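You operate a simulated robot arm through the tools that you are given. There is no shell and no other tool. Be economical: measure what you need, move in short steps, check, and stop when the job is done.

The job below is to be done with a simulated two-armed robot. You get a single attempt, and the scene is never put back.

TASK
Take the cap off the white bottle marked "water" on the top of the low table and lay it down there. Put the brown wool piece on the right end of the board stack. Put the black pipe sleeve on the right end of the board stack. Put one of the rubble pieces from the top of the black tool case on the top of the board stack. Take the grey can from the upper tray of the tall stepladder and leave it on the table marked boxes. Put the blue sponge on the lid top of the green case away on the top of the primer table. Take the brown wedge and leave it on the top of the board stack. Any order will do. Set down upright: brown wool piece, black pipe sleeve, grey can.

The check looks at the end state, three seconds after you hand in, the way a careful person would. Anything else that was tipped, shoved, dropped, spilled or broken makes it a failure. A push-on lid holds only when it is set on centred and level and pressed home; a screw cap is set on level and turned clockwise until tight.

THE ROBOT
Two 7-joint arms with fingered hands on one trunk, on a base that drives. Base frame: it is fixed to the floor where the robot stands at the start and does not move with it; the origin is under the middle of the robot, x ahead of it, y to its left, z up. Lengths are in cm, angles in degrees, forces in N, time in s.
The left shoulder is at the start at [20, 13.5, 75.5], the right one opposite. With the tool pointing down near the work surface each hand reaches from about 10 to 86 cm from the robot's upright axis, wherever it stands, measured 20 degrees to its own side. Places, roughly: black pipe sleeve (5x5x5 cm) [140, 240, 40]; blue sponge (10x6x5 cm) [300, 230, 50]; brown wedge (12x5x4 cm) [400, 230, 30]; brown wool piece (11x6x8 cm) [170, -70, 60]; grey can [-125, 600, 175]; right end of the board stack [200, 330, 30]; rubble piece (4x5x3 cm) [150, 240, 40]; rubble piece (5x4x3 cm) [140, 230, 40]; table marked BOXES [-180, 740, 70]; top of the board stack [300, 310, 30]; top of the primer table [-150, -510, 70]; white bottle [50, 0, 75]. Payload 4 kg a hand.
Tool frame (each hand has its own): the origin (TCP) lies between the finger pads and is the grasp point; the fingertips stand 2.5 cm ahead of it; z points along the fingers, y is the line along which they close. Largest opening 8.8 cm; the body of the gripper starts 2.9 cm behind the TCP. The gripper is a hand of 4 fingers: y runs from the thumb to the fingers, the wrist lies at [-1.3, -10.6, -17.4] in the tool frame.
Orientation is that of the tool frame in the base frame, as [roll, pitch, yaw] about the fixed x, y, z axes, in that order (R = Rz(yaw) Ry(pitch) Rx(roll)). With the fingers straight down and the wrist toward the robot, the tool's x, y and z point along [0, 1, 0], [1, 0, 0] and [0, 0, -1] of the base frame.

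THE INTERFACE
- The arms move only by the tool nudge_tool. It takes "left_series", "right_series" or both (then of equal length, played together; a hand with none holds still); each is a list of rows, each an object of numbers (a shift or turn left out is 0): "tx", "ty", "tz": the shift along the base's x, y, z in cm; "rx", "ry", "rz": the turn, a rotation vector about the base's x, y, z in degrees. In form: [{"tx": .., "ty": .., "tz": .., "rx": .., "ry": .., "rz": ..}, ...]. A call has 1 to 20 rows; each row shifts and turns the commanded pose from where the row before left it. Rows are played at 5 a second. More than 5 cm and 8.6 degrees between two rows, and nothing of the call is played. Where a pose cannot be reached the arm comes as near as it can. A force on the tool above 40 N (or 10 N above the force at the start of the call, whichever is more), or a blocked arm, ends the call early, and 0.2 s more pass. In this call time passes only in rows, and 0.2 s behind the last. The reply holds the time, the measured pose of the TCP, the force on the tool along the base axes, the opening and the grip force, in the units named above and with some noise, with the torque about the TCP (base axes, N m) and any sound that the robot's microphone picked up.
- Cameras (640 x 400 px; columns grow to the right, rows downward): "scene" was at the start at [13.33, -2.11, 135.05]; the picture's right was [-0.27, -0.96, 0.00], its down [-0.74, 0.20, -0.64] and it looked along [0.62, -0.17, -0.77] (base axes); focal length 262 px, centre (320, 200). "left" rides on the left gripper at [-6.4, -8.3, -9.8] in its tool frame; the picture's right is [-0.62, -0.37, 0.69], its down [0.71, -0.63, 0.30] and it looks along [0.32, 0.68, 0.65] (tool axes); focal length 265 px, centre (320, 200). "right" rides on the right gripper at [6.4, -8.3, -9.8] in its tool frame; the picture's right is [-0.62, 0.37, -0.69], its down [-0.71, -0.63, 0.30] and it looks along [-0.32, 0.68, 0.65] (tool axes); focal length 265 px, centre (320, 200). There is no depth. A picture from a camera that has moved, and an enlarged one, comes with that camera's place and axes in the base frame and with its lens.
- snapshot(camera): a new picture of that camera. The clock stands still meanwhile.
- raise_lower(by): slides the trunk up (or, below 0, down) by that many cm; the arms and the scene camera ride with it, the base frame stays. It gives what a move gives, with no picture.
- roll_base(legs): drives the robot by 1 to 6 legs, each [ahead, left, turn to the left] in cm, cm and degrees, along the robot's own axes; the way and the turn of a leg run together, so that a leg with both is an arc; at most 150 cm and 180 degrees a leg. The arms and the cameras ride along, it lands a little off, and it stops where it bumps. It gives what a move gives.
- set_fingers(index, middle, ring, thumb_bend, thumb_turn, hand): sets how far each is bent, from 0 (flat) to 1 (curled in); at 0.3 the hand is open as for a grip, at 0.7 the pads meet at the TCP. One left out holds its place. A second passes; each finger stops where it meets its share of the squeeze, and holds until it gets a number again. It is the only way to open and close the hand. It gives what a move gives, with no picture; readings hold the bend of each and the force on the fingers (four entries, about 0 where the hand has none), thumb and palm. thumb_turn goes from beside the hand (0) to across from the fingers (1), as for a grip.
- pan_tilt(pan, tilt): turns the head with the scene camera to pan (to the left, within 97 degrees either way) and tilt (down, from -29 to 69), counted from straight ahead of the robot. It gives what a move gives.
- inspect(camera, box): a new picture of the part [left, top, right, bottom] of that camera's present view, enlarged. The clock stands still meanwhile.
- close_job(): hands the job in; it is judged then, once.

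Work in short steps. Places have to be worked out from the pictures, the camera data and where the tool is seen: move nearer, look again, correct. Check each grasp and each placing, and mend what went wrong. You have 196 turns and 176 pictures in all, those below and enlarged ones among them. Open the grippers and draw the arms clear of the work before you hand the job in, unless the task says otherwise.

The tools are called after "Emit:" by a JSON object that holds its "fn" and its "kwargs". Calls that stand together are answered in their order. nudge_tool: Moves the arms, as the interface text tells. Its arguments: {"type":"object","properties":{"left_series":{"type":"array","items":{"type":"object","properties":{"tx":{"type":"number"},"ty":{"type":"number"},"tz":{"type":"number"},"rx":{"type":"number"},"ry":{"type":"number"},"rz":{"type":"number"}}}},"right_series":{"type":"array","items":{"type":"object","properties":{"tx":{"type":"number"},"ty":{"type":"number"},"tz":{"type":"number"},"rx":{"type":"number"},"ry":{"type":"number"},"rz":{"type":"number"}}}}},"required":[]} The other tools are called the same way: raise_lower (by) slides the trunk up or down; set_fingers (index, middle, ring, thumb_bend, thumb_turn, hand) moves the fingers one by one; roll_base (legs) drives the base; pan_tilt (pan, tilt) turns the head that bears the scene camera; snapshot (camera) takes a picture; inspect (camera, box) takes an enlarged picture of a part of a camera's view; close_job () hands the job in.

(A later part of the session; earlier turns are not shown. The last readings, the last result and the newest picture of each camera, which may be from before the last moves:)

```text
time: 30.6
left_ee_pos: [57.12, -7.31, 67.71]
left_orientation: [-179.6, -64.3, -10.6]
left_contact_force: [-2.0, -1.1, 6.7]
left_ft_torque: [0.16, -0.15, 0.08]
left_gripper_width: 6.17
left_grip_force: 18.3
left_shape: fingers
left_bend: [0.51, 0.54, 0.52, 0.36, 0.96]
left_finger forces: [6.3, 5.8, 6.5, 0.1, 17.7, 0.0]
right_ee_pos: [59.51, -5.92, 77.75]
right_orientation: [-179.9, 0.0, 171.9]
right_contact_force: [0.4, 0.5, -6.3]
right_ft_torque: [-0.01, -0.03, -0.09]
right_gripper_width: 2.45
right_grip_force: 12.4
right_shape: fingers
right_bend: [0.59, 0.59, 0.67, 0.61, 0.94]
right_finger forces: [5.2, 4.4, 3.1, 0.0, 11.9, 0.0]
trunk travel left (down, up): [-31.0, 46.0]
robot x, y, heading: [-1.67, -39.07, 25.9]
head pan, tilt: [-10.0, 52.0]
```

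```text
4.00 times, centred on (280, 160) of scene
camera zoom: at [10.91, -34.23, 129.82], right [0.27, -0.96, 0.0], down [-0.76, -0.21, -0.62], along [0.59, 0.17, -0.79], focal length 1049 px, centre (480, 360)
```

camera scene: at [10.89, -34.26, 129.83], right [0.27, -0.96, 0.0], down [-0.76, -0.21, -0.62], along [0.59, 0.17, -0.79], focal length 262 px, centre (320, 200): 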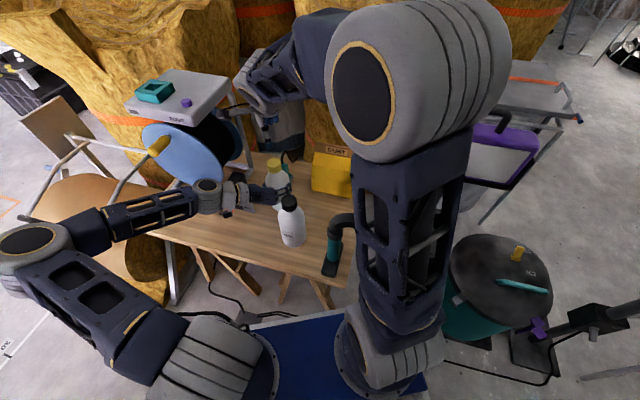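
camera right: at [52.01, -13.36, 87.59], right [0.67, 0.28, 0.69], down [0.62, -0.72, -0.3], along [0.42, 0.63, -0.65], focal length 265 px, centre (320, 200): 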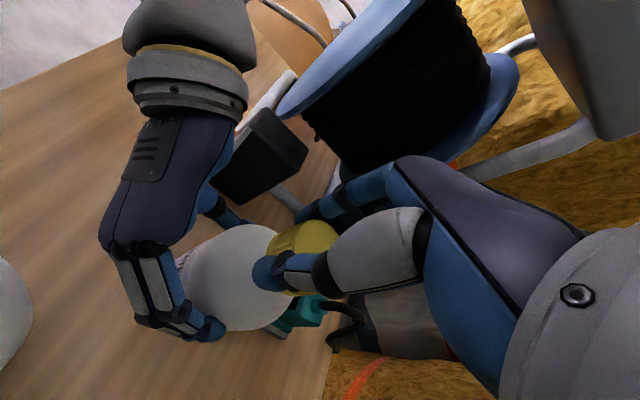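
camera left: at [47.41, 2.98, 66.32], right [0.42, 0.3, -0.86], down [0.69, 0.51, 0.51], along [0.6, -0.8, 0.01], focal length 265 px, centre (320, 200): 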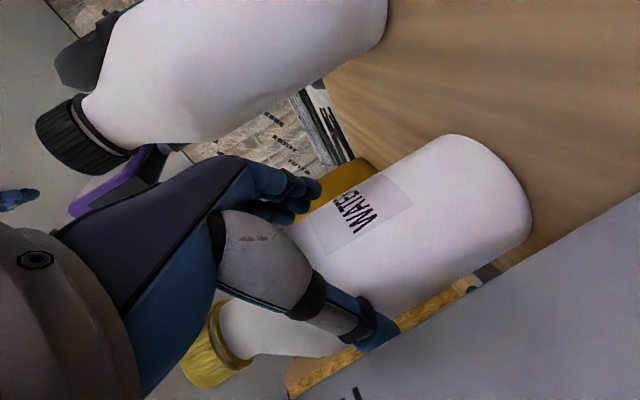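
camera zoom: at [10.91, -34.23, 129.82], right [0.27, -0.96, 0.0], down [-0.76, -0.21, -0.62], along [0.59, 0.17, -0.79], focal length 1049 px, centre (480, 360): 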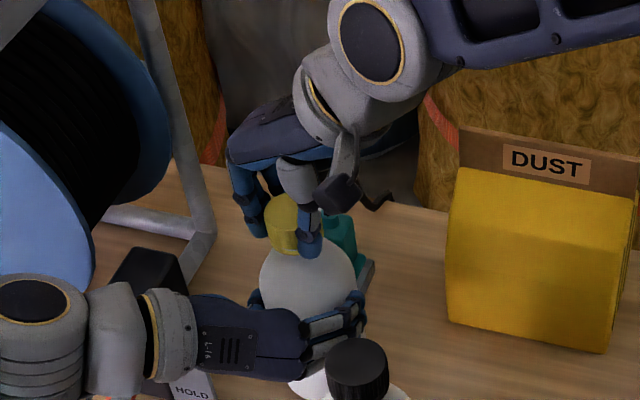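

Torque stays small, so the cap seems to turn. I continue 48° more.

Emit:
{"fn": "nudge_tool", "kwargs": {"right_series": [{"rz": 8, "tz": 0.05}, {"rz": 8, "tz": 0.05}, {"rz": 8, "tz": 0.05}, {"rz": 8, "tz": 0.05}, {"rz": 8, "tz": 0.05}, {"rz": 8, "tz": 0.05}]}}

Emit:
{"fn": "inspect", "kwargs": {"camera": "scene", "box": [235, 130, 315, 190]}}

```text
time: 32.2
left_ee_pos: [58.09, -9.18, 68.0]
left_orientation: [-179.4, -64.6, -11.8]
left_contact_force: [-2.3, -0.4, 6.1]
left_ft_torque: [0.1, -0.19, 0.07]
left_gripper_width: 6.16
left_grip_force: 18.6
left_shape: fingers
left_bend: [0.51, 0.55, 0.53, 0.36, 0.96]
left_finger forces: [6.4, 5.8, 7.3, 0.0, 17.6, 0.0]
right_ee_pos: [61.65, -8.19, 81.88]
right_orientation: [-177.5, 4.3, -142.0]
right_contact_force: [0.5, 0.8, 0.5]
right_ft_torque: [-0.02, -0.02, -0.02]
right_gripper_width: 0.0
right_grip_force: 0.0
right_shape: fingers
right_bend: [0.69, 0.64, 0.7, 0.7, 0.97]
right_finger forces: [0.0, 0.0, 0.0, 0.0, 0.0, 0.0]
trunk travel left (down, up): [-31.0, 46.0]
robot x, y, heading: [-1.03, -39.58, 24.9]
head pan, tilt: [-10.0, 52.0]
stopped in row 6 (right hand): the arm was blocked; the commanded pose is now the measured one
```

```text
6.67 times, centred on (275, 160) of scene
camera zoom: at [11.17, -35.49, 129.89], right [0.26, -0.97, 0.0], down [-0.76, -0.2, -0.62], along [0.6, 0.16, -0.79], focal length 1748 px, centre (620, 467)
```

zoom: 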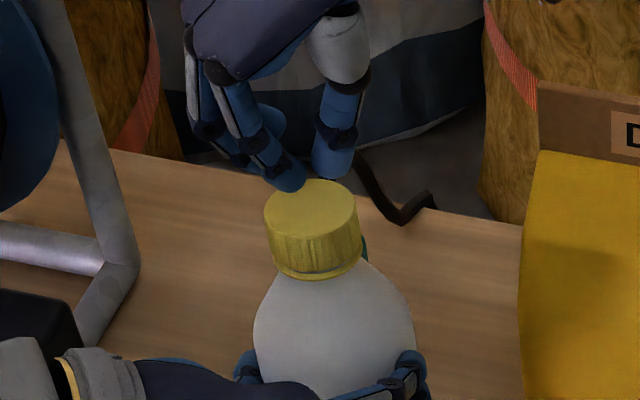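

The right arm got blocked and slipped off the cap; the base shifted about a cm. I look for what it touches.

Emit:
{"fn": "snapshot", "kwargs": {"camera": "scene"}}

Emit:
{"fn": "snapshot", "kwargs": {"camera": "right"}}

Emit:
{"fn": "snapshot", "kwargs": {"camera": "left"}}

```text
146 pictures are left
camera scene: at [11.17, -35.49, 129.89], right [0.26, -0.97, 0.0], down [-0.76, -0.2, -0.62], along [0.6, 0.16, -0.79], focal length 262 px, centre (320, 200)
```

scene: 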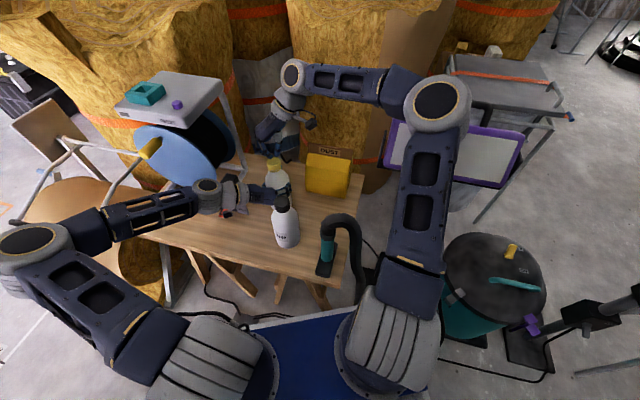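

```text
145 pictures are left
camera right: at [60.91, -18.84, 91.46], right [0.2, 0.66, 0.72], down [0.97, -0.05, -0.22], along [-0.11, 0.75, -0.66], focal length 265 px, centre (320, 200)
```

right: 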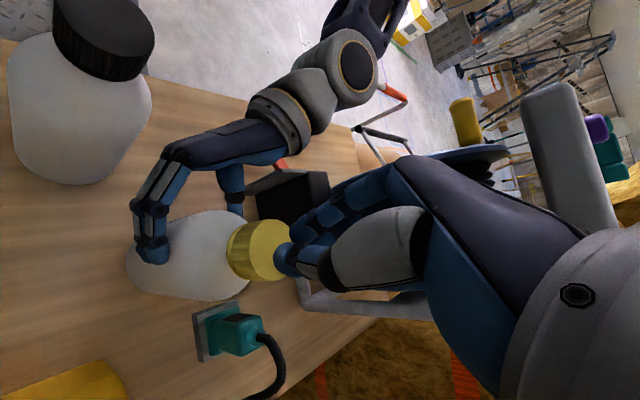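

```text
144 pictures are left
camera left: at [48.39, 1.2, 66.51], right [0.42, 0.29, -0.86], down [0.69, 0.5, 0.52], along [0.58, -0.81, 0.01], focal length 265 px, centre (320, 200)
```

left: 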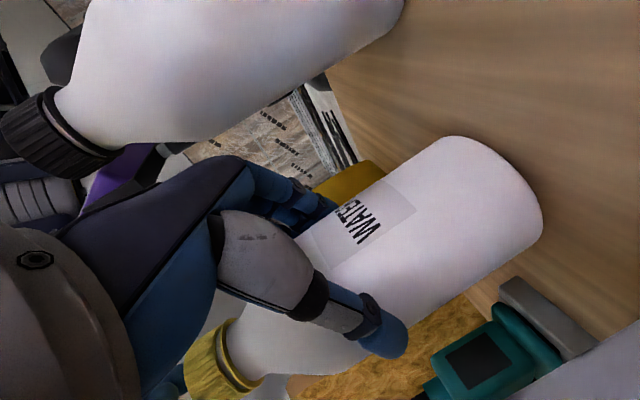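

The forearm hit the insulation roll beyond yaw ~200; the bottle stays upright in the left hand. I lift the right hand, level it, turn it back and open it.

Emit:
{"fn": "nudge_tool", "kwargs": {"right_series": [{"tz": 3}, {"tz": 2, "rx": -0.7, "ry": 4.9}, {"rz": -8.4}, {"rz": -8.4}, {"rz": -8.4}, {"rz": -8.4}, {"rz": -8.4}, {"rz": -8.4}, {"rz": -8.4}, {"rz": -8.4}, {"rz": -8.4}, {"rz": -8.4}, {"rz": -8.4}, {"rz": -8.4}, {"rz": -8.4}, {"rz": -8.4}]}}

Emit:
{"fn": "set_fingers", "kwargs": {"hand": "right", "index": 0.3, "middle": 0.3, "ring": 0.3, "thumb_bend": 0.3}}

Emit:
{"fn": "snapshot", "kwargs": {"camera": "right"}}

Emit:
{"fn": "snapshot", "kwargs": {"camera": "scene"}}

```text
time: 35.6
left_ee_pos: [58.11, -9.05, 67.65]
left_orientation: [-179.4, -64.3, -11.7]
left_contact_force: [0.4, 0.9, -1.2]
left_ft_torque: [0.28, -0.12, 0.07]
left_gripper_width: 6.11
left_grip_force: 17.0
left_shape: fingers
left_bend: [0.52, 0.55, 0.53, 0.35, 0.96]
left_finger forces: [5.4, 4.9, 6.7, 0.1, 17.4, 0.0]
right_ee_pos: [61.47, -8.07, 85.51]
right_orientation: [179.4, -1.3, 100.5]
right_contact_force: [-0.1, 0.8, -0.2]
right_ft_torque: [0.01, 0.0, -0.01]
right_gripper_width: 0.03
right_grip_force: 0.0
right_shape: fingers
right_bend: [0.69, 0.64, 0.7, 0.7, 0.97]
right_finger forces: [0.0, 0.1, 0.0, 0.0, 0.1, 0.0]
trunk travel left (down, up): [-31.0, 46.0]
robot x, y, heading: [-1.39, -39.81, 25.1]
head pan, tilt: [-10.0, 52.0]
```

```text
time: 36.6
left_ee_pos: [58.18, -9.13, 67.76]
left_orientation: [-179.6, -64.3, -11.5]
left_contact_force: [0.3, 1.3, -0.9]
left_ft_torque: [0.27, -0.13, 0.04]
left_gripper_width: 6.12
left_grip_force: 17.1
left_shape: fingers
left_bend: [0.52, 0.55, 0.53, 0.35, 0.96]
left_finger forces: [5.4, 5.0, 6.7, 0.0, 17.1, 0.1]
right_ee_pos: [61.54, -8.04, 85.48]
right_orientation: [179.6, -1.4, 100.6]
right_contact_force: [0.0, 0.5, -0.1]
right_ft_torque: [0.01, 0.0, 0.04]
right_gripper_width: 8.44
right_grip_force: 0.1
right_shape: fingers
right_bend: [0.3, 0.3, 0.3, 0.3, 0.97]
right_finger forces: [0.1, 0.1, 0.0, 0.0, 0.0, 0.0]
trunk travel left (down, up): [-31.0, 46.0]
robot x, y, heading: [-1.07, -39.71, 25.0]
head pan, tilt: [-10.0, 52.0]
```

```text
143 pictures are left
camera right: at [52.09, -3.55, 95.4], right [0.47, -0.56, 0.68], down [-0.49, -0.81, -0.33], along [0.73, -0.18, -0.65], focal length 265 px, centre (320, 200)
```

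right: 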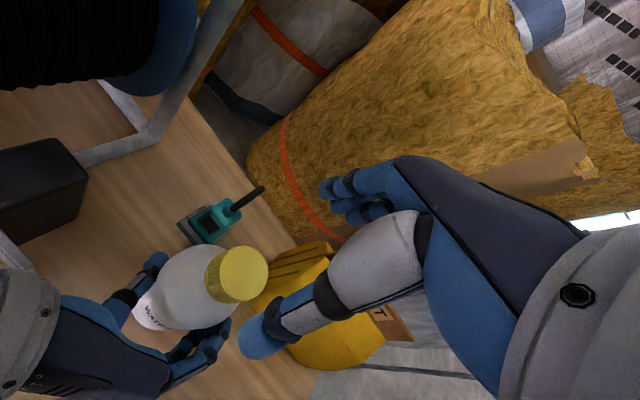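

```text
142 pictures are left
camera scene: at [11.45, -35.33, 129.83], right [0.26, -0.97, 0.0], down [-0.76, -0.2, -0.62], along [0.59, 0.16, -0.79], focal length 262 px, centre (320, 200)
```

scene: 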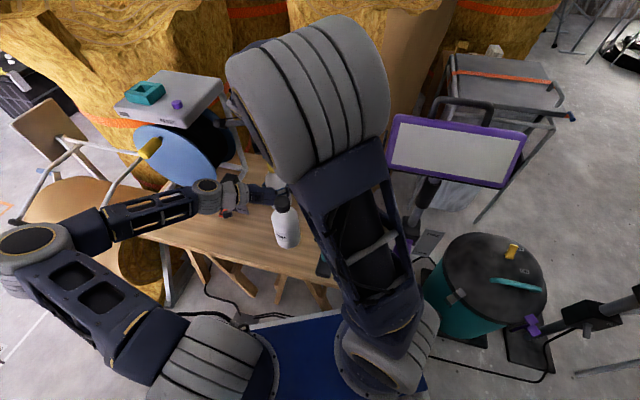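

Cap top now at about [60.8,-8.0,77.6]. I lower onto it and grip again.

Emit:
{"fn": "nudge_tool", "kwargs": {"right_series": [{"tx": -0.6, "tz": -3}, {"tz": -3}, {"tz": -1}, {"tz": -1}]}}

Emit:
{"fn": "set_fingers", "kwargs": {"hand": "right", "index": 0.75, "middle": 0.75, "ring": 0.75, "thumb_bend": 0.75}}

Emit:
{"fn": "snapshot", "kwargs": {"camera": "right"}}

```text
time: 37.6
left_ee_pos: [58.26, -8.91, 67.74]
left_orientation: [-179.5, -64.3, -11.7]
left_contact_force: [0.8, 1.8, 0.8]
left_ft_torque: [0.24, -0.11, 0.01]
left_gripper_width: 6.12
left_grip_force: 17.3
left_shape: fingers
left_bend: [0.52, 0.55, 0.53, 0.35, 0.96]
left_finger forces: [5.6, 5.0, 6.7, 0.1, 16.9, 0.1]
right_ee_pos: [60.76, -8.15, 77.53]
right_orientation: [179.4, -1.5, 100.6]
right_contact_force: [0.4, 0.5, 0.5]
right_ft_torque: [0.03, 0.03, -0.01]
right_gripper_width: 8.45
right_grip_force: 0.1
right_shape: fingers
right_bend: [0.3, 0.3, 0.3, 0.3, 0.97]
right_finger forces: [0.1, 0.0, 0.0, 0.1, 0.0, 0.0]
trunk travel left (down, up): [-31.0, 46.0]
robot x, y, heading: [-1.6, -39.61, 24.9]
head pan, tilt: [-10.0, 52.0]
```

```text
time: 38.6
left_ee_pos: [58.16, -9.12, 67.81]
left_orientation: [-179.8, -64.3, -11.4]
left_contact_force: [-13.4, 1.5, 5.8]
left_ft_torque: [0.23, -0.23, 0.14]
left_gripper_width: 6.18
left_grip_force: 19.0
left_shape: fingers
left_bend: [0.52, 0.55, 0.53, 0.35, 0.96]
left_finger forces: [5.8, 5.6, 7.5, 0.0, 19.6, 0.1]
right_ee_pos: [60.82, -8.07, 77.62]
right_orientation: [179.4, -1.4, 100.6]
right_contact_force: [9.6, -0.2, -0.5]
right_ft_torque: [0.05, -0.27, 0.04]
right_gripper_width: 2.88
right_grip_force: 14.3
right_shape: fingers
right_bend: [0.55, 0.58, 0.73, 0.6, 0.95]
right_finger forces: [8.3, 6.1, 5.7, 0.0, 9.5, 0.0]
trunk travel left (down, up): [-31.0, 46.0]
robot x, y, heading: [-1.41, -39.53, 24.9]
head pan, tilt: [-10.0, 52.0]
```

```text
141 pictures are left
camera right: at [51.43, -3.63, 87.48], right [0.47, -0.56, 0.68], down [-0.49, -0.81, -0.33], along [0.74, -0.18, -0.65], focal length 265 px, centre (320, 200)
```

right: 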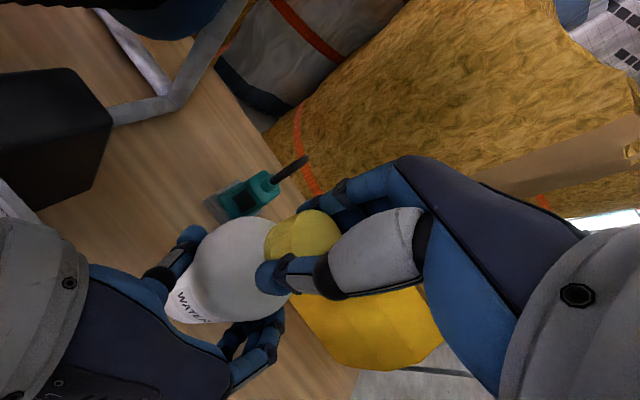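

Cap is gripped by index, middle and thumb. I turn counter-clockwise ~78°.

Emit:
{"fn": "nudge_tool", "kwargs": {"right_series": [{"tx": 0.2}, {"rz": 8}, {"rz": 8, "tz": 0.05}, {"rz": 8, "tz": 0.05}, {"rz": 8, "tz": 0.05}, {"rz": 8, "tz": 0.05}, {"rz": 8, "tz": 0.05}, {"rz": 8, "tz": 0.05}, {"rz": 8, "tz": 0.05}, {"rz": 8, "tz": 0.05}, {"rz": 6, "tz": 0.05}]}}

Emit:
{"fn": "inspect", "kwargs": {"camera": "scene", "box": [235, 130, 315, 190]}}

Emit:
{"fn": "snapshot", "kwargs": {"camera": "right"}}

```text
time: 41.0
left_ee_pos: [58.16, -8.9, 67.73]
left_orientation: [-179.5, -64.3, -11.6]
left_contact_force: [-1.4, -2.0, 7.5]
left_ft_torque: [0.18, -0.25, 0.03]
left_gripper_width: 6.12
left_grip_force: 17.5
left_shape: fingers
left_bend: [0.52, 0.55, 0.53, 0.35, 0.97]
left_finger forces: [5.5, 5.6, 7.7, 0.0, 16.2, 0.0]
right_ee_pos: [61.05, -7.99, 77.97]
right_orientation: [179.5, -1.4, 178.8]
right_contact_force: [0.2, 2.0, -10.8]
right_ft_torque: [0.11, -0.06, -0.09]
right_gripper_width: 2.84
right_grip_force: 13.0
right_shape: fingers
right_bend: [0.56, 0.6, 0.74, 0.6, 0.93]
right_finger forces: [5.9, 5.2, 3.3, 0.1, 11.7, 0.1]
trunk travel left (down, up): [-31.0, 46.0]
robot x, y, heading: [-1.01, -39.49, 24.8]
head pan, tilt: [-10.0, 52.0]
```

```text
6.67 times, centred on (275, 160) of scene
camera zoom: at [11.45, -35.33, 129.82], right [0.26, -0.97, 0.0], down [-0.76, -0.2, -0.62], along [0.59, 0.16, -0.79], focal length 1748 px, centre (620, 467)
```

zoom: 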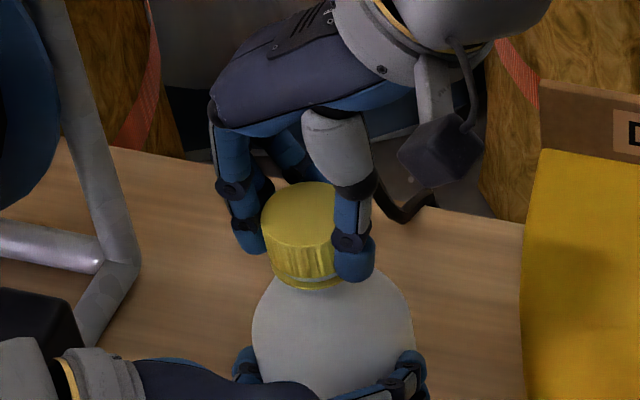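

```text
139 pictures are left
camera right: at [54.79, -16.41, 87.89], right [0.64, 0.35, 0.68], down [0.69, -0.64, -0.33], along [0.32, 0.68, -0.66], focal length 265 px, centre (320, 200)
```

right: 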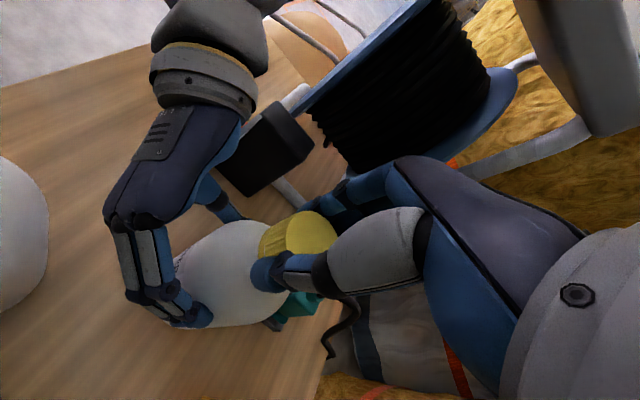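

The hand pulls up ~10 N, so the cap is still on its thread. I do another regrip-and-turn cycle, centring a little better.

Emit:
{"fn": "set_fingers", "kwargs": {"hand": "right", "index": 0.3, "middle": 0.3, "ring": 0.3, "thumb_bend": 0.3}}

Emit:
{"fn": "nudge_tool", "kwargs": {"right_series": [{"rz": -8}, {"rz": -8}, {"rz": -8}, {"rz": -8}, {"rz": -8}, {"rz": -8}, {"rz": -8}, {"rz": -8}, {"rz": -8}, {"rz": -6, "ty": 0.4, "tz": -0.2}]}}

Emit:
{"fn": "set_fingers", "kwargs": {"hand": "right", "index": 0.75, "middle": 0.75, "ring": 0.75, "thumb_bend": 0.75}}

Emit:
{"fn": "nudge_tool", "kwargs": {"right_series": [{"rz": 8}, {"rz": 8, "tz": 0.05}, {"rz": 8, "tz": 0.05}, {"rz": 8, "tz": 0.05}, {"rz": 8, "tz": 0.05}, {"rz": 8, "tz": 0.05}, {"rz": 8, "tz": 0.05}, {"rz": 8, "tz": 0.05}, {"rz": 8, "tz": 0.05}, {"rz": 6, "tz": 0.05}]}}

Emit:
{"fn": "inspect", "kwargs": {"camera": "scene", "box": [235, 130, 315, 190]}}

```text
time: 42.0
left_ee_pos: [58.2, -9.08, 67.75]
left_orientation: [-179.4, -64.3, -11.7]
left_contact_force: [2.0, 0.7, 1.0]
left_ft_torque: [0.13, -0.1, -0.09]
left_gripper_width: 6.13
left_grip_force: 15.9
left_shape: fingers
left_bend: [0.52, 0.55, 0.53, 0.36, 0.96]
left_finger forces: [5.4, 4.9, 6.4, 0.0, 14.8, 0.1]
right_ee_pos: [61.24, -8.11, 78.09]
right_orientation: [179.5, -1.4, 178.7]
right_contact_force: [-0.6, -0.1, -0.7]
right_ft_torque: [0.0, 0.01, 0.01]
right_gripper_width: 8.44
right_grip_force: 0.1
right_shape: fingers
right_bend: [0.3, 0.3, 0.3, 0.3, 0.97]
right_finger forces: [0.0, 0.0, 0.1, 0.0, 0.0, 0.0]
trunk travel left (down, up): [-31.0, 46.0]
robot x, y, heading: [-1.15, -39.87, 25.0]
head pan, tilt: [-10.0, 52.0]
```

```text
time: 44.2
left_ee_pos: [58.16, -9.02, 67.76]
left_orientation: [-179.5, -64.2, -11.7]
left_contact_force: [1.9, 0.3, 0.3]
left_ft_torque: [0.13, -0.09, -0.04]
left_gripper_width: 6.09
left_grip_force: 16.1
left_shape: fingers
left_bend: [0.52, 0.55, 0.53, 0.36, 0.96]
left_finger forces: [5.3, 4.9, 6.3, 0.0, 15.0, 0.1]
right_ee_pos: [61.24, -7.58, 77.87]
right_orientation: [179.5, -1.4, 100.5]
right_contact_force: [1.0, 0.2, -0.5]
right_ft_torque: [0.04, 0.0, 0.03]
right_gripper_width: 8.4
right_grip_force: 0.1
right_shape: fingers
right_bend: [0.3, 0.3, 0.3, 0.3, 0.97]
right_finger forces: [0.0, 0.0, 0.0, 0.1, 0.0, 0.0]
trunk travel left (down, up): [-31.0, 46.0]
robot x, y, heading: [-1.31, -39.91, 24.8]
head pan, tilt: [-10.0, 52.0]
```

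```text
time: 45.2
left_ee_pos: [58.19, -9.05, 67.81]
left_orientation: [-179.5, -64.3, -11.7]
left_contact_force: [-7.3, 2.2, 4.1]
left_ft_torque: [0.19, -0.12, 0.15]
left_gripper_width: 6.1
left_grip_force: 17.6
left_shape: fingers
left_bend: [0.52, 0.55, 0.53, 0.35, 0.96]
left_finger forces: [5.6, 5.1, 6.6, 0.0, 18.6, 0.1]
right_ee_pos: [61.26, -7.65, 77.8]
right_orientation: [179.3, -1.4, 100.6]
right_contact_force: [5.7, 0.0, -2.0]
right_ft_torque: [0.06, -0.22, 0.07]
right_gripper_width: 2.56
right_grip_force: 19.0
right_shape: fingers
right_bend: [0.59, 0.59, 0.71, 0.59, 0.94]
right_finger forces: [8.6, 8.6, 6.2, 0.0, 16.0, 0.0]
trunk travel left (down, up): [-31.0, 46.0]
robot x, y, heading: [-1.29, -39.55, 25.0]
head pan, tilt: [-10.0, 52.0]
```

```text
time: 47.4
left_ee_pos: [58.27, -9.04, 67.84]
left_orientation: [-179.5, -64.4, -11.7]
left_contact_force: [-0.8, -0.5, 10.1]
left_ft_torque: [0.12, -0.29, 0.01]
left_gripper_width: 6.08
left_grip_force: 16.6
left_shape: fingers
left_bend: [0.52, 0.55, 0.53, 0.35, 0.97]
left_finger forces: [5.4, 5.4, 6.9, 0.0, 16.2, 0.0]
right_ee_pos: [60.95, -7.73, 78.14]
right_orientation: [179.6, -1.4, 178.9]
right_contact_force: [-0.2, 0.3, -13.4]
right_ft_torque: [0.14, -0.08, -0.05]
right_gripper_width: 2.4
right_grip_force: 19.0
right_shape: fingers
right_bend: [0.59, 0.6, 0.73, 0.62, 0.91]
right_finger forces: [6.6, 6.7, 7.4, 0.0, 17.2, 0.0]
trunk travel left (down, up): [-31.0, 46.0]
robot x, y, heading: [-1.04, -40.0, 24.9]
head pan, tilt: [-10.0, 52.0]
```

```text
6.67 times, centred on (275, 160) of scene
camera zoom: at [11.45, -35.33, 129.83], right [0.26, -0.97, 0.0], down [-0.76, -0.2, -0.62], along [0.59, 0.16, -0.79], focal length 1748 px, centre (620, 467)
```

zoom: 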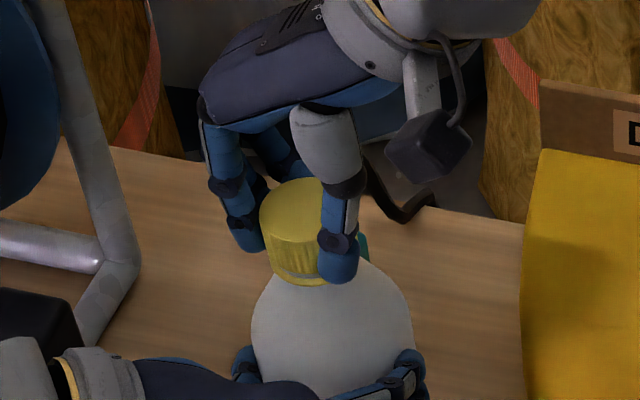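

The cap seems to have risen slightly. Another cycle.

Emit:
{"fn": "set_fingers", "kwargs": {"hand": "right", "index": 0.3, "middle": 0.3, "ring": 0.3, "thumb_bend": 0.3}}

Emit:
{"fn": "nudge_tool", "kwargs": {"right_series": [{"rz": -8}, {"rz": -8}, {"rz": -8}, {"rz": -8}, {"rz": -8}, {"rz": -8}, {"rz": -8}, {"rz": -8}, {"rz": -8}, {"rz": -8, "tz": -0.2}]}}

Emit:
{"fn": "set_fingers", "kwargs": {"hand": "right", "index": 0.75, "middle": 0.75, "ring": 0.75, "thumb_bend": 0.75}}

Emit:
{"fn": "nudge_tool", "kwargs": {"right_series": [{"rz": 8}, {"rz": 8, "tz": 0.05}, {"rz": 8, "tz": 0.05}, {"rz": 8, "tz": 0.05}, {"rz": 8, "tz": 0.05}, {"rz": 8, "tz": 0.05}, {"rz": 8, "tz": 0.05}, {"rz": 8, "tz": 0.05}, {"rz": 8, "tz": 0.05}, {"rz": 8, "tz": 0.05}]}}

Emit:
{"fn": "inspect", "kwargs": {"camera": "scene", "box": [235, 130, 315, 190]}}

```text
time: 48.4
left_ee_pos: [58.06, -9.11, 67.87]
left_orientation: [-179.4, -64.4, -11.7]
left_contact_force: [0.3, -1.6, 2.5]
left_ft_torque: [0.16, -0.08, -0.02]
left_gripper_width: 6.08
left_grip_force: 16.1
left_shape: fingers
left_bend: [0.52, 0.55, 0.54, 0.36, 0.96]
left_finger forces: [5.8, 5.3, 6.6, 0.0, 15.1, 0.1]
right_ee_pos: [61.18, -7.67, 78.26]
right_orientation: [179.3, -1.4, 178.7]
right_contact_force: [-0.2, 0.3, 0.2]
right_ft_torque: [-0.01, 0.01, 0.01]
right_gripper_width: 8.43
right_grip_force: 0.0
right_shape: fingers
right_bend: [0.3, 0.3, 0.3, 0.3, 0.97]
right_finger forces: [0.1, 0.1, 0.1, 0.0, 0.0, 0.0]
trunk travel left (down, up): [-31.0, 46.0]
robot x, y, heading: [-1.29, -39.82, 25.1]
head pan, tilt: [-10.0, 52.0]
```

```text
time: 50.6
left_ee_pos: [58.24, -9.14, 67.77]
left_orientation: [-179.5, -64.4, -11.7]
left_contact_force: [0.2, -1.0, 1.5]
left_ft_torque: [0.21, -0.08, -0.04]
left_gripper_width: 6.08
left_grip_force: 16.1
left_shape: fingers
left_bend: [0.52, 0.55, 0.54, 0.36, 0.96]
left_finger forces: [5.6, 5.2, 6.5, 0.0, 15.1, 0.0]
right_ee_pos: [61.09, -7.69, 78.15]
right_orientation: [179.3, -1.4, 98.6]
right_contact_force: [-0.6, 0.4, 0.1]
right_ft_torque: [-0.02, 0.0, 0.02]
right_gripper_width: 8.43
right_grip_force: 0.0
right_shape: fingers
right_bend: [0.3, 0.3, 0.3, 0.3, 0.97]
right_finger forces: [0.1, 0.0, 0.1, 0.0, 0.0, 0.0]
trunk travel left (down, up): [-31.0, 46.0]
robot x, y, heading: [-1.14, -39.79, 25.1]
head pan, tilt: [-10.0, 52.0]
```

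```text
time: 51.6
left_ee_pos: [58.05, -9.05, 67.85]
left_orientation: [-179.6, -64.3, -11.5]
left_contact_force: [-14.3, 1.6, 7.4]
left_ft_torque: [0.26, -0.19, 0.17]
left_gripper_width: 6.14
left_grip_force: 19.3
left_shape: fingers
left_bend: [0.52, 0.55, 0.54, 0.35, 0.96]
left_finger forces: [5.7, 5.6, 7.2, 0.1, 19.6, 0.1]
right_ee_pos: [60.98, -7.7, 77.96]
right_orientation: [179.4, -1.4, 98.6]
right_contact_force: [9.0, -0.3, -0.4]
right_ft_torque: [0.03, -0.22, 0.02]
right_gripper_width: 2.74
right_grip_force: 18.8
right_shape: fingers
right_bend: [0.59, 0.58, 0.72, 0.57, 0.95]
right_finger forces: [8.3, 8.2, 7.3, 0.1, 12.7, 0.0]
trunk travel left (down, up): [-31.0, 46.0]
robot x, y, heading: [-1.33, -39.5, 24.9]
head pan, tilt: [-10.0, 52.0]
```

```text
time: 53.8
left_ee_pos: [58.22, -9.06, 67.74]
left_orientation: [-179.7, -64.3, -11.5]
left_contact_force: [0.7, -0.6, 8.5]
left_ft_torque: [0.15, -0.2, 0.06]
left_gripper_width: 6.06
left_grip_force: 17.5
left_shape: fingers
left_bend: [0.52, 0.55, 0.54, 0.35, 0.97]
left_finger forces: [5.3, 5.5, 7.0, 0.0, 16.4, 0.1]
right_ee_pos: [61.14, -7.7, 78.57]
right_orientation: [179.4, -1.4, 178.9]
right_contact_force: [-0.5, -0.1, -14.8]
right_ft_torque: [0.03, -0.01, -0.04]
right_gripper_width: 2.73
right_grip_force: 15.5
right_shape: fingers
right_bend: [0.59, 0.6, 0.73, 0.58, 0.92]
right_finger forces: [6.1, 5.5, 4.9, 0.1, 15.2, 0.0]
trunk travel left (down, up): [-31.0, 46.0]
robot x, y, heading: [-1.35, -39.84, 24.8]
head pan, tilt: [-10.0, 52.0]
```

```text
6.67 times, centred on (275, 160) of scene
camera zoom: at [11.45, -35.33, 129.83], right [0.26, -0.97, 0.0], down [-0.76, -0.2, -0.62], along [0.59, 0.16, -0.79], focal length 1748 px, centre (620, 467)
```

zoom: 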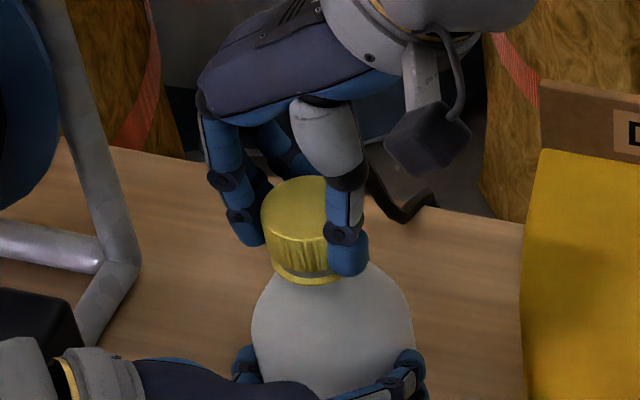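

The gap between cap and ring grows: it unscrews. Another cycle, following upward.

Emit:
{"fn": "set_fingers", "kwargs": {"hand": "right", "index": 0.3, "middle": 0.3, "ring": 0.3, "thumb_bend": 0.3}}

Emit:
{"fn": "nudge_tool", "kwargs": {"right_series": [{"rz": -8}, {"rz": -8}, {"rz": -8}, {"rz": -8}, {"rz": -8}, {"rz": -8}, {"rz": -8}, {"rz": -8}, {"rz": -8}, {"rz": -8}, {"rz": -5, "tz": -0.2}]}}

Emit:
{"fn": "set_fingers", "kwargs": {"hand": "right", "index": 0.75, "middle": 0.75, "ring": 0.75, "thumb_bend": 0.75}}

Emit:
{"fn": "nudge_tool", "kwargs": {"right_series": [{"rz": 8}, {"rz": 8, "tz": 0.05}, {"rz": 8, "tz": 0.05}, {"rz": 8, "tz": 0.05}, {"rz": 8, "tz": 0.05}, {"rz": 8, "tz": 0.05}, {"rz": 8, "tz": 0.05}, {"rz": 8, "tz": 0.05}, {"rz": 8, "tz": 0.05}, {"rz": 8, "tz": 0.05}, {"rz": 6, "tz": 0.05}]}}

Emit:
{"fn": "inspect", "kwargs": {"camera": "scene", "box": [235, 130, 315, 190]}}

```text
time: 54.8
left_ee_pos: [58.29, -9.06, 67.78]
left_orientation: [-179.5, -64.3, -11.7]
left_contact_force: [0.4, -0.7, 0.1]
left_ft_torque: [0.13, -0.04, -0.04]
left_gripper_width: 6.06
left_grip_force: 15.9
left_shape: fingers
left_bend: [0.52, 0.55, 0.54, 0.36, 0.96]
left_finger forces: [5.9, 4.8, 5.9, 0.0, 14.8, 0.0]
right_ee_pos: [61.11, -7.67, 78.57]
right_orientation: [179.4, -1.4, 178.7]
right_contact_force: [0.7, 0.2, 0.3]
right_ft_torque: [-0.02, 0.04, 0.0]
right_gripper_width: 8.42
right_grip_force: 0.0
right_shape: fingers
right_bend: [0.3, 0.3, 0.3, 0.3, 0.97]
right_finger forces: [0.0, 0.1, 0.0, 0.0, 0.0, 0.0]
trunk travel left (down, up): [-31.0, 46.0]
robot x, y, heading: [-1.57, -39.85, 24.8]
head pan, tilt: [-10.0, 52.0]
```

```text
time: 57.2
left_ee_pos: [58.21, -8.98, 67.68]
left_orientation: [-179.4, -64.4, -11.7]
left_contact_force: [0.4, -0.4, -0.3]
left_ft_torque: [0.18, -0.07, 0.01]
left_gripper_width: 6.06
left_grip_force: 16.1
left_shape: fingers
left_bend: [0.52, 0.55, 0.54, 0.36, 0.96]
left_finger forces: [5.7, 4.7, 5.9, 0.1, 15.0, 0.0]
right_ee_pos: [61.14, -7.55, 78.29]
right_orientation: [179.4, -1.4, 93.4]
right_contact_force: [-0.1, 0.3, 0.2]
right_ft_torque: [-0.01, 0.03, 0.01]
right_gripper_width: 8.44
right_grip_force: 0.0
right_shape: fingers
right_bend: [0.3, 0.3, 0.3, 0.3, 0.97]
right_finger forces: [0.0, 0.0, 0.0, 0.0, 0.1, 0.0]
trunk travel left (down, up): [-31.0, 46.0]
robot x, y, heading: [-1.28, -39.85, 24.8]
head pan, tilt: [-10.0, 52.0]
```

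```text
time: 58.2
left_ee_pos: [58.07, -8.98, 67.83]
left_orientation: [-179.8, -64.2, -11.4]
left_contact_force: [-13.0, 2.2, 8.3]
left_ft_torque: [0.14, -0.23, 0.12]
left_gripper_width: 6.06
left_grip_force: 18.3
left_shape: fingers
left_bend: [0.52, 0.55, 0.54, 0.35, 0.96]
left_finger forces: [5.7, 5.6, 7.1, 0.1, 18.7, 0.0]
right_ee_pos: [61.2, -7.75, 78.34]
right_orientation: [179.4, -1.4, 93.7]
right_contact_force: [9.1, -0.1, -1.4]
right_ft_torque: [0.07, -0.25, 0.07]
right_gripper_width: 2.71
right_grip_force: 17.5
right_shape: fingers
right_bend: [0.6, 0.59, 0.73, 0.56, 0.95]
right_finger forces: [8.9, 8.3, 5.8, 0.0, 12.7, 0.0]
trunk travel left (down, up): [-31.0, 46.0]
robot x, y, heading: [-1.32, -39.66, 25.0]
head pan, tilt: [-10.0, 52.0]
```

```text
time: 60.6
left_ee_pos: [58.13, -9.1, 67.78]
left_orientation: [-179.5, -64.2, -11.5]
left_contact_force: [-0.2, -1.8, 6.2]
left_ft_torque: [0.22, -0.2, -0.01]
left_gripper_width: 6.04
left_grip_force: 17.5
left_shape: fingers
left_bend: [0.52, 0.55, 0.53, 0.36, 0.97]
left_finger forces: [5.4, 5.5, 7.3, 0.0, 15.8, 0.0]
right_ee_pos: [60.98, -7.69, 78.7]
right_orientation: [179.6, -1.4, 179.8]
right_contact_force: [1.0, 1.3, -10.9]
right_ft_torque: [0.06, -0.01, -0.1]
right_gripper_width: 2.65
right_grip_force: 16.6
right_shape: fingers
right_bend: [0.6, 0.6, 0.74, 0.57, 0.92]
right_finger forces: [6.5, 6.1, 4.6, 0.0, 15.1, 0.0]
trunk travel left (down, up): [-31.0, 46.0]
robot x, y, heading: [-1.23, -39.65, 24.6]
head pan, tilt: [-10.0, 52.0]
```

```text
6.67 times, centred on (275, 160) of scene
camera zoom: at [11.45, -35.33, 129.83], right [0.26, -0.97, 0.0], down [-0.76, -0.2, -0.62], along [0.59, 0.16, -0.79], focal length 1748 px, centre (620, 467)
```

zoom: 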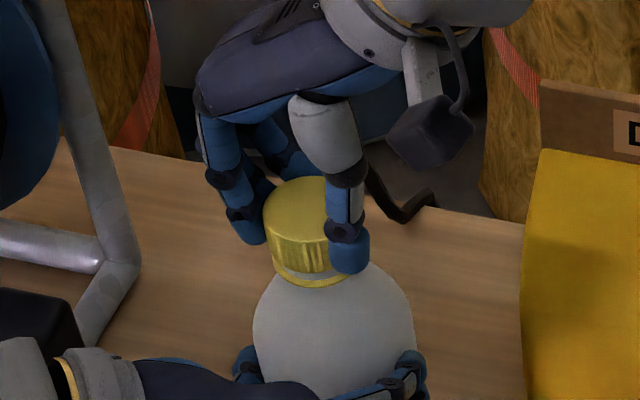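

It keeps rising. Two further cycles.

Emit:
{"fn": "set_fingers", "kwargs": {"hand": "right", "index": 0.3, "middle": 0.3, "ring": 0.3, "thumb_bend": 0.3}}

Emit:
{"fn": "nudge_tool", "kwargs": {"right_series": [{"rz": -8}, {"rz": -8}, {"rz": -8}, {"rz": -8}, {"rz": -8}, {"rz": -8}, {"rz": -8}, {"rz": -8}, {"rz": -8}, {"rz": -8}, {"rz": -6, "tz": -0.2}]}}

Emit:
{"fn": "set_fingers", "kwargs": {"hand": "right", "index": 0.75, "middle": 0.75, "ring": 0.75, "thumb_bend": 0.75}}

Emit:
{"fn": "nudge_tool", "kwargs": {"right_series": [{"rz": 8}, {"rz": 8, "tz": 0.05}, {"rz": 8, "tz": 0.05}, {"rz": 8, "tz": 0.05}, {"rz": 8, "tz": 0.05}, {"rz": 8, "tz": 0.05}, {"rz": 8, "tz": 0.05}, {"rz": 8, "tz": 0.05}, {"rz": 8, "tz": 0.05}, {"rz": 8, "tz": 0.05}, {"rz": 6, "tz": 0.05}]}}

Emit:
{"fn": "inspect", "kwargs": {"camera": "scene", "box": [235, 130, 315, 190]}}

```text
time: 61.6
left_ee_pos: [58.2, -9.09, 67.77]
left_orientation: [-179.5, -64.2, -11.6]
left_contact_force: [1.0, 0.6, 0.4]
left_ft_torque: [0.2, -0.02, -0.05]
left_gripper_width: 6.02
left_grip_force: 15.7
left_shape: fingers
left_bend: [0.52, 0.55, 0.54, 0.36, 0.96]
left_finger forces: [5.6, 4.7, 5.7, 0.0, 14.8, 0.0]
right_ee_pos: [61.02, -7.59, 78.74]
right_orientation: [179.5, -1.4, 179.8]
right_contact_force: [-0.4, 0.4, 1.1]
right_ft_torque: [0.01, 0.0, 0.0]
right_gripper_width: 8.44
right_grip_force: 0.1
right_shape: fingers
right_bend: [0.3, 0.3, 0.3, 0.3, 0.97]
right_finger forces: [0.0, 0.1, 0.0, 0.1, 0.1, 0.0]
trunk travel left (down, up): [-31.0, 46.0]
robot x, y, heading: [-1.02, -39.77, 24.8]
head pan, tilt: [-10.0, 52.0]
```

```text
time: 64.0
left_ee_pos: [58.24, -9.03, 67.77]
left_orientation: [-179.7, -64.4, -11.5]
left_contact_force: [1.1, 1.0, -0.4]
left_ft_torque: [0.17, -0.01, -0.04]
left_gripper_width: 6.06
left_grip_force: 15.1
left_shape: fingers
left_bend: [0.52, 0.55, 0.54, 0.36, 0.96]
left_finger forces: [5.4, 4.7, 5.6, 0.0, 14.9, 0.1]
right_ee_pos: [61.1, -7.66, 78.61]
right_orientation: [179.4, -1.4, 93.5]
right_contact_force: [-0.4, 0.8, -0.1]
right_ft_torque: [0.01, 0.01, -0.02]
right_gripper_width: 8.45
right_grip_force: 0.2
right_shape: fingers
right_bend: [0.3, 0.3, 0.3, 0.3, 0.97]
right_finger forces: [0.0, 0.1, 0.1, 0.1, 0.1, 0.0]
trunk travel left (down, up): [-31.0, 46.0]
robot x, y, heading: [-1.31, -39.67, 25.1]
head pan, tilt: [-10.0, 52.0]
```

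```text
time: 65.0
left_ee_pos: [58.15, -9.05, 67.87]
left_orientation: [-179.8, -64.2, -11.3]
left_contact_force: [-12.3, 0.3, 7.7]
left_ft_torque: [0.12, -0.21, 0.11]
left_gripper_width: 6.04
left_grip_force: 18.6
left_shape: fingers
left_bend: [0.52, 0.55, 0.54, 0.36, 0.96]
left_finger forces: [5.8, 5.7, 7.2, 0.1, 19.0, 0.1]
right_ee_pos: [61.11, -7.49, 78.55]
right_orientation: [179.5, -1.5, 93.6]
right_contact_force: [8.3, 0.3, -1.7]
right_ft_torque: [0.05, -0.23, 0.08]
right_gripper_width: 2.68
right_grip_force: 17.5
right_shape: fingers
right_bend: [0.6, 0.59, 0.73, 0.56, 0.95]
right_finger forces: [8.8, 8.1, 6.0, 0.0, 12.2, 0.0]
trunk travel left (down, up): [-31.0, 46.0]
robot x, y, heading: [-1.17, -39.64, 24.7]
head pan, tilt: [-10.0, 52.0]
```

```text
time: 67.4
left_ee_pos: [58.15, -8.96, 67.81]
left_orientation: [-179.2, -64.3, -11.7]
left_contact_force: [0.2, -3.3, -2.4]
left_ft_torque: [0.29, 0.03, -0.07]
left_gripper_width: 6.0
left_grip_force: 16.0
left_shape: fingers
left_bend: [0.52, 0.55, 0.53, 0.36, 0.96]
left_finger forces: [6.1, 5.6, 6.7, 0.0, 14.7, 0.0]
right_ee_pos: [60.99, -7.69, 79.23]
right_orientation: [179.4, -1.2, 179.8]
right_contact_force: [-0.1, 3.6, -1.0]
right_ft_torque: [0.07, 0.0, -0.01]
right_gripper_width: 2.59
right_grip_force: 17.6
right_shape: fingers
right_bend: [0.6, 0.6, 0.74, 0.57, 0.92]
right_finger forces: [7.0, 6.1, 6.4, 0.1, 15.1, 0.0]
trunk travel left (down, up): [-31.0, 46.0]
robot x, y, heading: [-1.22, -39.51, 25.1]
head pan, tilt: [-10.0, 52.0]
```

```text
6.67 times, centred on (275, 160) of scene
camera zoom: at [11.45, -35.33, 129.82], right [0.26, -0.97, 0.0], down [-0.76, -0.2, -0.62], along [0.59, 0.16, -0.79], focal length 1748 px, centre (620, 467)
```

zoom: 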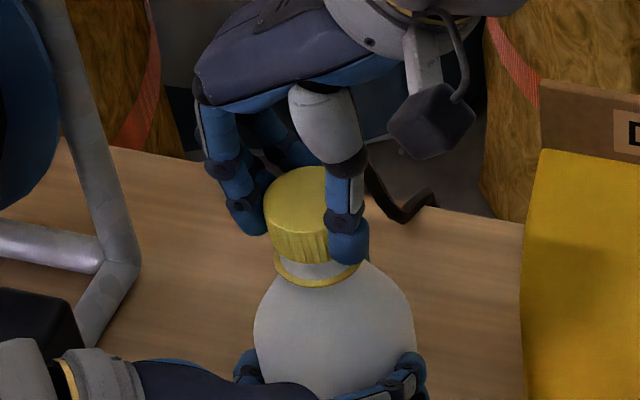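

The upward pull vanished and the gap is wide: cap is free. I lift it straight up.

Emit:
{"fn": "nudge_tool", "kwargs": {"right_series": [{"tz": 0.7}, {"tz": 1}, {"tz": 2}, {"tz": 3}]}}

Emit:
{"fn": "inspect", "kwargs": {"camera": "scene", "box": [215, 110, 335, 200]}}

```text
time: 68.4
left_ee_pos: [58.11, -9.08, 67.72]
left_orientation: [-179.6, -64.2, -11.6]
left_contact_force: [1.0, 1.3, 0.0]
left_ft_torque: [0.23, 0.02, 0.06]
left_gripper_width: 6.0
left_grip_force: 15.6
left_shape: fingers
left_bend: [0.52, 0.55, 0.54, 0.36, 0.96]
left_finger forces: [5.5, 4.7, 5.7, 0.1, 15.8, 0.0]
right_ee_pos: [61.38, -7.85, 85.85]
right_orientation: [179.5, -1.3, 179.7]
right_contact_force: [0.4, -0.6, 0.4]
right_ft_torque: [-0.01, 0.0, 0.03]
right_gripper_width: 2.57
right_grip_force: 17.6
right_shape: fingers
right_bend: [0.6, 0.6, 0.74, 0.57, 0.92]
right_finger forces: [6.4, 5.4, 6.5, 0.0, 16.1, 0.0]
trunk travel left (down, up): [-31.0, 46.0]
robot x, y, heading: [-1.39, -39.92, 24.9]
head pan, tilt: [-10.0, 52.0]
```

```text
4.44 times, centred on (275, 155) of scene
camera zoom: at [11.45, -35.33, 129.82], right [0.26, -0.97, 0.0], down [-0.76, -0.2, -0.62], along [0.59, 0.16, -0.79], focal length 1166 px, centre (520, 400)
```

zoom: 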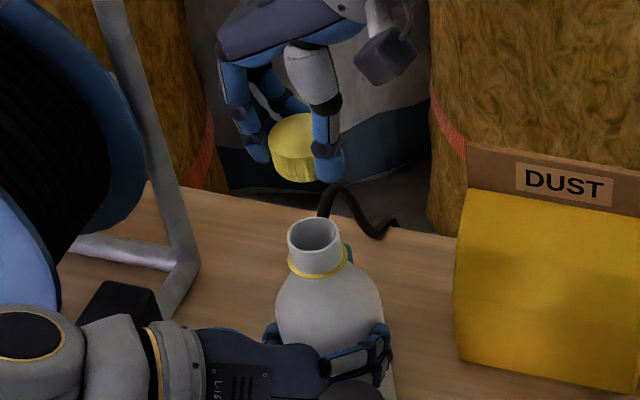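

The cap is off and held. I carry it to a free spot near [57.5,-21], turning to yaw 150 so the hand clears PRIMER and the hose.

Emit:
{"fn": "nudge_tool", "kwargs": {"right_series": [{"tx": -0.6, "ty": -2, "rz": -7.5}, {"tx": -0.6, "ty": -2.5, "rz": -7.5}, {"tx": -0.6, "ty": -2.5, "rz": -7.5}, {"tx": -1, "ty": -3, "rz": -7.5}, {"tx": -1, "ty": -3.1}, {"tz": -4}, {"tz": -4}, {"tz": -4}, {"tz": -3}]}}

Emit:
{"fn": "snapshot", "kwargs": {"camera": "right"}}

Emit:
{"fn": "snapshot", "kwargs": {"camera": "scene"}}

```text
time: 70.4
left_ee_pos: [58.22, -9.09, 67.89]
left_orientation: [-179.7, -64.3, -11.5]
left_contact_force: [0.3, 0.3, 1.0]
left_ft_torque: [0.2, 0.01, 0.03]
left_gripper_width: 5.98
left_grip_force: 16.4
left_shape: fingers
left_bend: [0.52, 0.55, 0.54, 0.36, 0.96]
left_finger forces: [5.9, 4.9, 5.8, 0.0, 15.5, 0.0]
right_ee_pos: [57.54, -20.76, 70.77]
right_orientation: [179.4, -1.5, 149.7]
right_contact_force: [-0.2, 0.2, -0.4]
right_ft_torque: [-0.03, 0.01, -0.01]
right_gripper_width: 2.51
right_grip_force: 17.4
right_shape: fingers
right_bend: [0.61, 0.61, 0.74, 0.57, 0.92]
right_finger forces: [6.3, 5.3, 7.0, 0.0, 16.2, 0.1]
trunk travel left (down, up): [-31.0, 46.0]
robot x, y, heading: [-1.44, -39.97, 25.1]
head pan, tilt: [-10.0, 52.0]
```

```text
133 pictures are left
camera right: at [47.99, -25.02, 80.74], right [0.73, -0.01, 0.68], down [0.29, -0.9, -0.33], along [0.61, 0.44, -0.65], focal length 265 px, centre (320, 200)
```

right: 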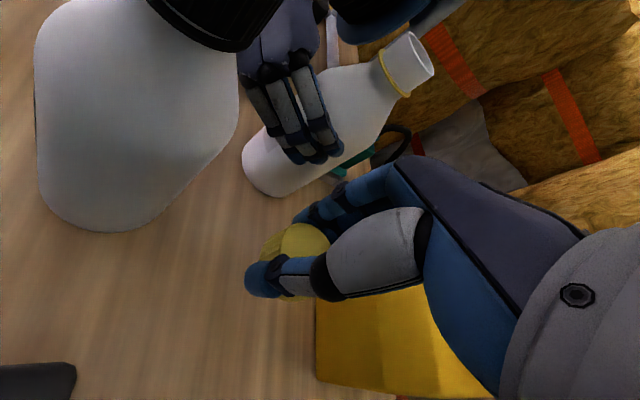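

```text
132 pictures are left
camera scene: at [11.44, -35.34, 129.83], right [0.26, -0.97, 0.0], down [-0.76, -0.2, -0.62], along [0.59, 0.16, -0.79], focal length 262 px, centre (320, 200)
```

scene: 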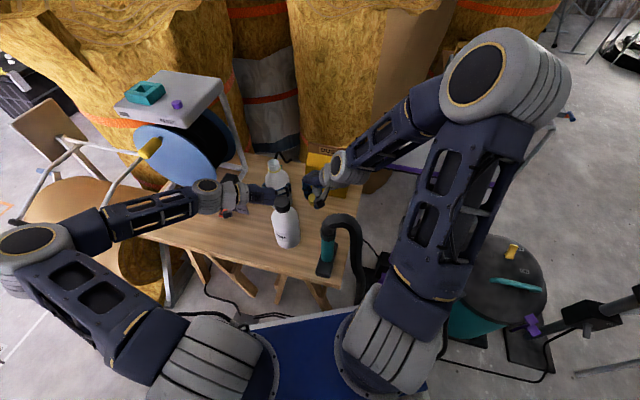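

Clear so far. I lower the cap to the table in small steps, watching the force.

Emit:
{"fn": "nudge_tool", "kwargs": {"right_series": [{"tz": -2}, {"tz": -2}, {"tz": -1}, {"tz": -0.6}, {"tz": -0.6}, {"tz": -0.6}, {"tz": -0.6}]}}

Emit:
{"fn": "snapshot", "kwargs": {"camera": "right"}}

```text
time: 72.0
left_ee_pos: [57.71, -9.03, 68.21]
left_orientation: [-179.5, -64.6, -11.6]
left_contact_force: [0.2, 0.2, -2.5]
left_ft_torque: [-0.01, 0.08, 0.02]
left_gripper_width: 5.98
left_grip_force: 15.4
left_shape: fingers
left_bend: [0.52, 0.55, 0.55, 0.37, 0.93]
left_finger forces: [7.0, 4.3, 4.4, 0.0, 15.0, 0.0]
right_ee_pos: [56.65, -20.65, 64.45]
right_orientation: [178.9, -0.4, 150.1]
right_contact_force: [0.4, -0.4, -0.3]
right_ft_torque: [-0.04, -0.02, -0.01]
right_gripper_width: 2.51
right_grip_force: 17.3
right_shape: fingers
right_bend: [0.61, 0.61, 0.74, 0.57, 0.92]
right_finger forces: [6.3, 5.4, 7.0, 0.1, 16.3, 0.0]
trunk travel left (down, up): [-31.0, 46.0]
robot x, y, heading: [-1.39, -39.61, 25.0]
head pan, tilt: [-10.0, 52.0]
```

```text
131 pictures are left
camera right: at [46.96, -24.85, 74.17], right [0.72, 0.0, 0.69], down [0.31, -0.9, -0.32], along [0.62, 0.44, -0.64], focal length 265 px, centre (320, 200)
```

right: 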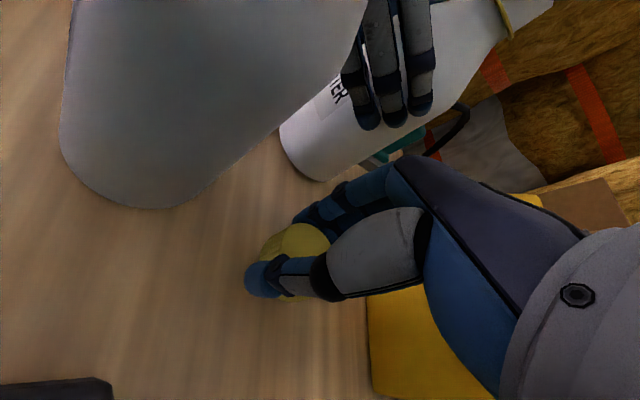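

Both hands shifted ~0.5–0.9 cm back without force at the tool, so the right forearm probably leans on something. I look.

Emit:
{"fn": "snapshot", "kwargs": {"camera": "scene"}}

Emit:
{"fn": "inspect", "kwargs": {"camera": "scene", "box": [280, 80, 480, 300]}}

```text
130 pictures are left
camera scene: at [10.61, -35.36, 130.01], right [0.26, -0.97, 0.0], down [-0.76, -0.2, -0.62], along [0.6, 0.16, -0.78], focal length 262 px, centre (320, 200)
```

scene: 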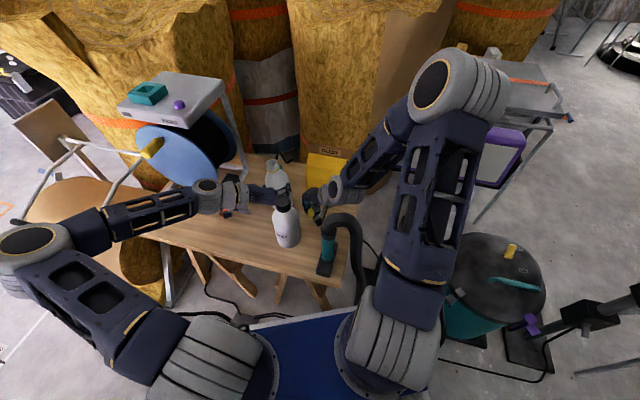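

```text
1.82 times, centred on (380, 190) of scene
camera zoom: at [10.61, -35.36, 130.01], right [0.26, -0.97, 0.0], down [-0.76, -0.2, -0.62], along [0.6, 0.16, -0.78], focal length 477 px, centre (211, 218)
```

zoom: 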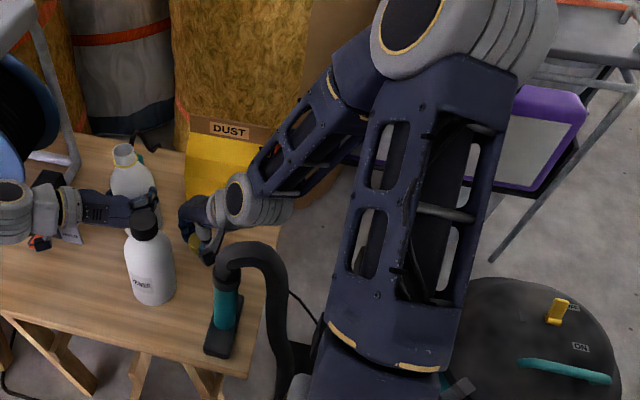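

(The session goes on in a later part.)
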